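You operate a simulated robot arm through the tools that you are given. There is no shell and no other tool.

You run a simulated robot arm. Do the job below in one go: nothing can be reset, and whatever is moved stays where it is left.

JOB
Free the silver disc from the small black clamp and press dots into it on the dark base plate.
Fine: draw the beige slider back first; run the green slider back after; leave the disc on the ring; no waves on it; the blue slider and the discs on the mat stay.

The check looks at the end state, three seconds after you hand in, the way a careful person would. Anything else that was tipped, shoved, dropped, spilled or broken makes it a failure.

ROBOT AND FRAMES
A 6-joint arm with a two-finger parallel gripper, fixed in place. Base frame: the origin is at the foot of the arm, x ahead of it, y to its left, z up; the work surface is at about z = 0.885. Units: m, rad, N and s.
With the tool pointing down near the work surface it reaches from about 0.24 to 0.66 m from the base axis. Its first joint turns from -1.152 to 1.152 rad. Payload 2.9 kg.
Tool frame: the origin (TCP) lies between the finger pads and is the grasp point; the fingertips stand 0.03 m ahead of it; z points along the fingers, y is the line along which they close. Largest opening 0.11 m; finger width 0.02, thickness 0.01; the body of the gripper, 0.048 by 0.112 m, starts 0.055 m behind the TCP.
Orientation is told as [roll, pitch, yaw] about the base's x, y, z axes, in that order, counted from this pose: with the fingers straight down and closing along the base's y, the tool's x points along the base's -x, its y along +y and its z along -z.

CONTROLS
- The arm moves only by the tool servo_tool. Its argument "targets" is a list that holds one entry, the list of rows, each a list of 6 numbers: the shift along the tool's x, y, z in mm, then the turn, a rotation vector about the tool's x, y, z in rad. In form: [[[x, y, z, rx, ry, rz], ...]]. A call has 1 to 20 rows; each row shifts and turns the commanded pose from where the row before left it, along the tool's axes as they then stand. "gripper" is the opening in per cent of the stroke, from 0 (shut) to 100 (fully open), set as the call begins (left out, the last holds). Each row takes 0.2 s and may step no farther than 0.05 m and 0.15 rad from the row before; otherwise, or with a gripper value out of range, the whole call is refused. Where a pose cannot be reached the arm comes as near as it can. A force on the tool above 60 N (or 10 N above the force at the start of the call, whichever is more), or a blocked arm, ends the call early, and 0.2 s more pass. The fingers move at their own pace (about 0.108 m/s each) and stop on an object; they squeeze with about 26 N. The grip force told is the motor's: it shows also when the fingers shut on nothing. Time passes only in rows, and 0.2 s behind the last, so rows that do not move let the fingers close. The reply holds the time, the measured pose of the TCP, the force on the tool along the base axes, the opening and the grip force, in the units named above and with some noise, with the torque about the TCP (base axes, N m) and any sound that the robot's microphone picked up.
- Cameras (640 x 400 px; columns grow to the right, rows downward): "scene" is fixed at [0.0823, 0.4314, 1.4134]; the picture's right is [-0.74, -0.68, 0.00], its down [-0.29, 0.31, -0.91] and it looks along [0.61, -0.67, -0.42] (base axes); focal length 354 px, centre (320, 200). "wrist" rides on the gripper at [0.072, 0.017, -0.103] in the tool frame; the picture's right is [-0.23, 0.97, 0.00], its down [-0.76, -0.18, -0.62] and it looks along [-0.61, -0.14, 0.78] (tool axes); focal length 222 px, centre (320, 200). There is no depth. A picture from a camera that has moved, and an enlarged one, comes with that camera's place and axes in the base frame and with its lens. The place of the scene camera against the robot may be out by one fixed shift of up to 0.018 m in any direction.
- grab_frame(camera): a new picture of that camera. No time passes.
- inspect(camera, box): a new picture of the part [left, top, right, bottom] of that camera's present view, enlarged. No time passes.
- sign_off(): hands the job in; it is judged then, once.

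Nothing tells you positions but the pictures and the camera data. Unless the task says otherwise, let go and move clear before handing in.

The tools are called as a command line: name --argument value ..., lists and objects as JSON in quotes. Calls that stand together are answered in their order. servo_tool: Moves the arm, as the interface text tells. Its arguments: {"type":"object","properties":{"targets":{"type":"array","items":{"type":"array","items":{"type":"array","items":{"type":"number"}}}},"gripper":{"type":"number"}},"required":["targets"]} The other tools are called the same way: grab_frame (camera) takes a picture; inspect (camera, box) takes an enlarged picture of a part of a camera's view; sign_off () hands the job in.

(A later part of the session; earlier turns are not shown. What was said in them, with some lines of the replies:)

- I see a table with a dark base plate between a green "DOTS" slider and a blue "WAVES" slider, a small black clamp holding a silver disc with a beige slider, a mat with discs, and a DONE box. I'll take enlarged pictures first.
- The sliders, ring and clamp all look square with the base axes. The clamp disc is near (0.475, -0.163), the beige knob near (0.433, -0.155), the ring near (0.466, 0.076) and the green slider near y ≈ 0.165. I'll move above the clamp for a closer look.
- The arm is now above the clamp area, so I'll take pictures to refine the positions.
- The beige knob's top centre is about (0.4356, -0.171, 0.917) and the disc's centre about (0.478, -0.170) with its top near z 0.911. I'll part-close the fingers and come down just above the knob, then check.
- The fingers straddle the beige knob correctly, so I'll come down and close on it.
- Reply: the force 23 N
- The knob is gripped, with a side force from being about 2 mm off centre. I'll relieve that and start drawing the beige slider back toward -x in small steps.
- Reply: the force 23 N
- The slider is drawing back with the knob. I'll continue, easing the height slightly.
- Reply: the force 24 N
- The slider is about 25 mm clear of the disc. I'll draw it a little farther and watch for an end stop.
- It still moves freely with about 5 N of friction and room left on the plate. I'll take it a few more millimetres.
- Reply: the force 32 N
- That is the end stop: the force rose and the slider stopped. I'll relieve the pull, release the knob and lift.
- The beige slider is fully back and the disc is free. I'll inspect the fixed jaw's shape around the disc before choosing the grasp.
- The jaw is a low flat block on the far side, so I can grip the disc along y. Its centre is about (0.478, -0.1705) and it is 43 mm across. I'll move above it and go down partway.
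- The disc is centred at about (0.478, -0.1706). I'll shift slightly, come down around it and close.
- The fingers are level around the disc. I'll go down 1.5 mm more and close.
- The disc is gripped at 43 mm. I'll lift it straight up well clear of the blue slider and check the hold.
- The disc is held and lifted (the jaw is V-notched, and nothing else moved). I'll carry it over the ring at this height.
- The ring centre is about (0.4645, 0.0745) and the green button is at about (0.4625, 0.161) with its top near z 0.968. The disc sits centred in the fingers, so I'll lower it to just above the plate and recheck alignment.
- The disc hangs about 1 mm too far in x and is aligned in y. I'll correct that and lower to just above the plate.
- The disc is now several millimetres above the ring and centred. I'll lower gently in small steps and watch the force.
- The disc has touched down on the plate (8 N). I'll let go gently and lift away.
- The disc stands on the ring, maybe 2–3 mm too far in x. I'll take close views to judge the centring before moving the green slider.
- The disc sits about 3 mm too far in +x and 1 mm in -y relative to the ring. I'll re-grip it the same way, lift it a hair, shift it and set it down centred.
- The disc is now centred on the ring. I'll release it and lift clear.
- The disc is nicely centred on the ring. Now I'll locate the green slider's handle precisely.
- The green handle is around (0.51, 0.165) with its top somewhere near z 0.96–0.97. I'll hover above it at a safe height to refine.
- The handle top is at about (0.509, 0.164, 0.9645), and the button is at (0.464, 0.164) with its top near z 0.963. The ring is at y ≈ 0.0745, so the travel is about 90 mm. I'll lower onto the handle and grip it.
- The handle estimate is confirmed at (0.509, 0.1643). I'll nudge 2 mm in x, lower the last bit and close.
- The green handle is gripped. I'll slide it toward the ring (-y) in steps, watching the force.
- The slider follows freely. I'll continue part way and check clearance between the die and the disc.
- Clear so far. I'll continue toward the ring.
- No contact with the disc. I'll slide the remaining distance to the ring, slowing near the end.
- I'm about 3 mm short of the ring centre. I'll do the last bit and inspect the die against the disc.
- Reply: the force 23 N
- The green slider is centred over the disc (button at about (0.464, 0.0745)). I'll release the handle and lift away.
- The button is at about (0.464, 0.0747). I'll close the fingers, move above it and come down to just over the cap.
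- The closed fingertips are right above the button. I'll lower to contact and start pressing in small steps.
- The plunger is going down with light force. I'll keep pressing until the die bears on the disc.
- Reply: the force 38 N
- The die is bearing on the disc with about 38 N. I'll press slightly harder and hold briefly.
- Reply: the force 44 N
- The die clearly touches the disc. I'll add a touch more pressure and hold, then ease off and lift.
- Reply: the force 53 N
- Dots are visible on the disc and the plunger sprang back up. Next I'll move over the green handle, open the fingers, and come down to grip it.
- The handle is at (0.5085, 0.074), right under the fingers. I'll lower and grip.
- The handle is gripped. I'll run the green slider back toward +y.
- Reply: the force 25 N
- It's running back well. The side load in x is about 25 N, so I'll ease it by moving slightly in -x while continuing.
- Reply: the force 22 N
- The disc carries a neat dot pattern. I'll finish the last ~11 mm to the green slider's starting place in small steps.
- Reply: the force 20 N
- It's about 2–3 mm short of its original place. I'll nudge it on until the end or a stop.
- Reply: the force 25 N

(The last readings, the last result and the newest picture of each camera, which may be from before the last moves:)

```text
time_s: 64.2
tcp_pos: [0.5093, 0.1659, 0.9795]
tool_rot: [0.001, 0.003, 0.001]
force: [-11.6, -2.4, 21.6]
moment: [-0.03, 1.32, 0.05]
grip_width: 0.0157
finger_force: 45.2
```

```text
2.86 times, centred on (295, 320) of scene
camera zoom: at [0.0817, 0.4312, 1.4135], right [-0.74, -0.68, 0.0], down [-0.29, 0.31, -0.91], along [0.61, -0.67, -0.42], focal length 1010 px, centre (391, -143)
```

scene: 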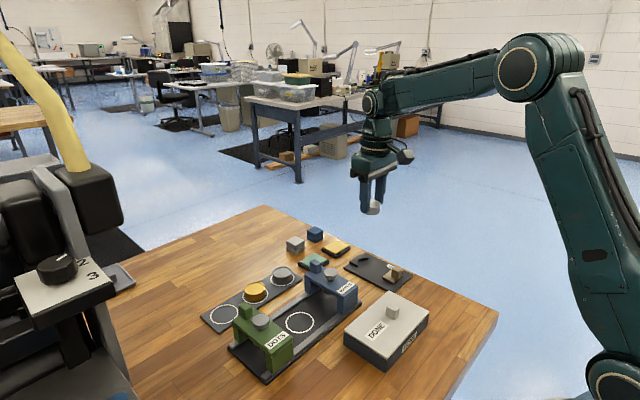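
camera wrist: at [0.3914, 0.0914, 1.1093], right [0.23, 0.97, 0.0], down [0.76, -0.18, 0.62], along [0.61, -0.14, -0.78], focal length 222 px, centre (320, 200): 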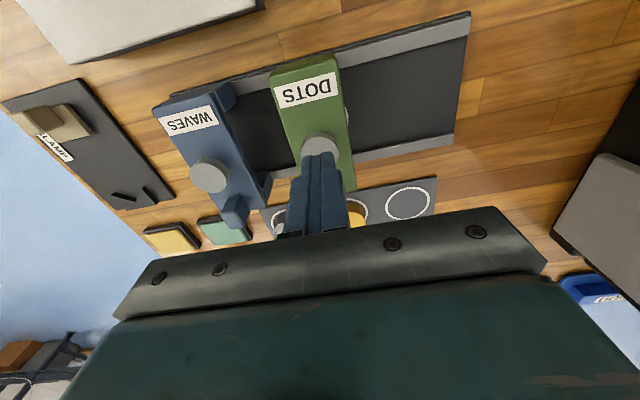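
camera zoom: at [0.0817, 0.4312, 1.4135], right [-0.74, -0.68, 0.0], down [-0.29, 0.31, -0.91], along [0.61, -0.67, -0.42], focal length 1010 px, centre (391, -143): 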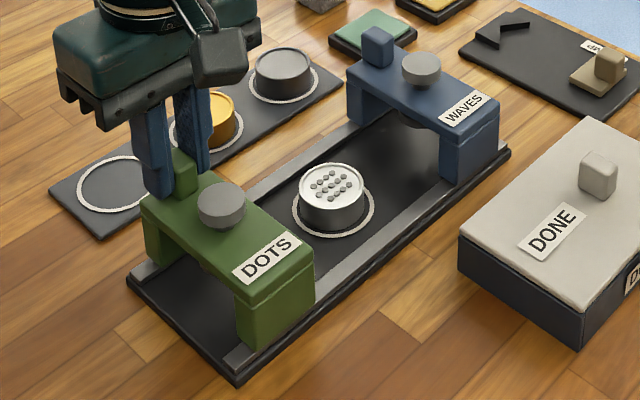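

The green slider is back where it started, judging from the picture. I'll relieve the load, release the handle, and lift clear.

servo_tool --targets '[[[0.8, 0, -1.2, 0, 0, 0], [0, 0, 0, 0, 0, 0]]]'

servo_tool --targets '[[[0, 0, 0, 0, 0, 0], [0, 0, 0, 0, 0, 0], [0, 0, 0, 0, 0, 0]]]' --gripper 45

servo_tool --targets '[[[0, 0, -15, 0, 0, 0], [0, 0, -30, 0, 0, 0], [0, 0, -40, 0, 0, 0], [0, 0, -40, 0, 0, 0], [0, 0, -40, 0, 0, 0], [0, 0, 0, 0, 0, 0]]]'

grab_frame --camera "wrist"

inspect --camera "scene" --box '[220, 250, 370, 390]'

inspect --camera "scene" --box '[190, 210, 450, 390]'

inspect --camera "scene" --box '[270, 285, 340, 345]'

```text
time_s: 64.8
tcp_pos: [0.5092, 0.1646, 0.9793]
tool_rot: [0.0, -0.001, 0.001]
force: [-3.4, -0.5, 3.7]
moment: [0.06, 0.71, 0.01]
grip_width: 0.016
finger_force: 45.1
```

```text
time_s: 65.6
tcp_pos: [0.5086, 0.1647, 0.9813]
tool_rot: [0.001, 0.0, 0.0]
force: [0.8, 0.2, -0.2]
moment: [0.01, 0.01, -0.02]
grip_width: 0.0495
finger_force: 0.1
```

```text
time_s: 67.0
tcp_pos: [0.511, 0.1665, 1.1482]
tool_rot: [0.001, 0.001, 0.0]
force: [0.0, 0.3, 0.4]
moment: [0.03, -0.03, -0.02]
grip_width: 0.0493
finger_force: 0.0
```

```text
taken
camera wrist: at [0.4385, 0.1824, 1.2496], right [0.23, 0.97, 0.0], down [0.76, -0.18, 0.62], along [0.61, -0.14, -0.78], focal length 222 px, centre (320, 200)
```

wrist: 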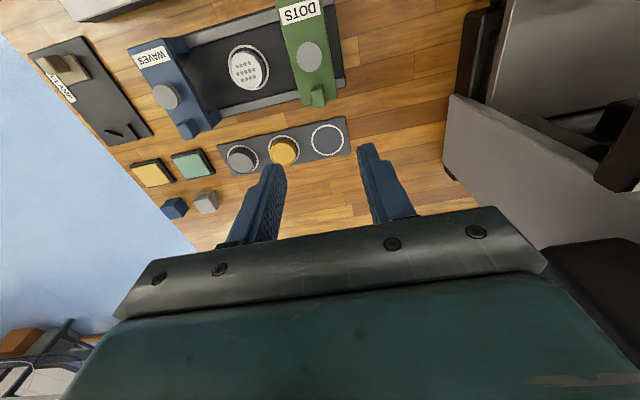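

```text
2.86 times, centred on (295, 320) of scene
camera zoom: at [0.0823, 0.4314, 1.4134], right [-0.74, -0.68, 0.0], down [-0.29, 0.31, -0.91], along [0.61, -0.67, -0.42], focal length 1010 px, centre (391, -143)
```

zoom: 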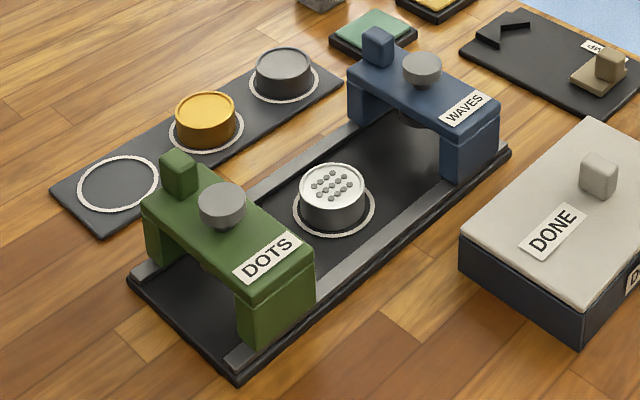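

```text
2.22 times, centred on (320, 300) of scene
camera zoom: at [0.0823, 0.4314, 1.4134], right [-0.74, -0.68, 0.0], down [-0.29, 0.31, -0.91], along [0.61, -0.67, -0.42], focal length 786 px, centre (320, -22)
```

zoom: 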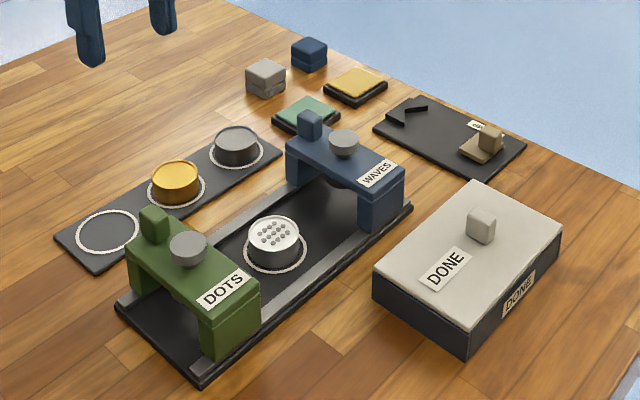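

```text
6.67 times, centred on (305, 315) of scene
camera zoom: at [0.0823, 0.4314, 1.4134], right [-0.74, -0.68, 0.0], down [-0.29, 0.31, -0.91], along [0.61, -0.67, -0.42], focal length 2358 px, centre (420, -567)
```

zoom: 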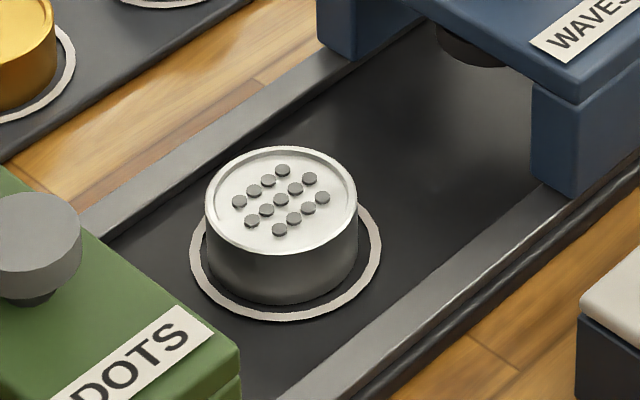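

The disc is freed, stamped with a clear dot pattern and centred on the ring. The beige and green sliders are both back, and the blue slider, mat discs and everything else are untouched. The arm is clear, so I'm handing in.

sign_off

```text
The job is handed in.
```

The job is done and handed in. The silver disc is out of the clamp, has a clear dot pattern pressed into it, and sits on the ring on the dark base plate.

- **Beige slider:** I drew it back to its end stop before touching the disc.
- **Disc:** My first placement was about 3 mm off centre, so I re-gripped it and set it down again before pressing.
- **Green slider:** I ran it over the disc and pressed it down once, with up to about 52 N. It is now back where it started, matching the first picture.
- **Everything else:** The last pictures show no waves on the disc, and the blue slider, the discs on the mat and the other items all look undisturbed. The gripper is open and well clear above the table.
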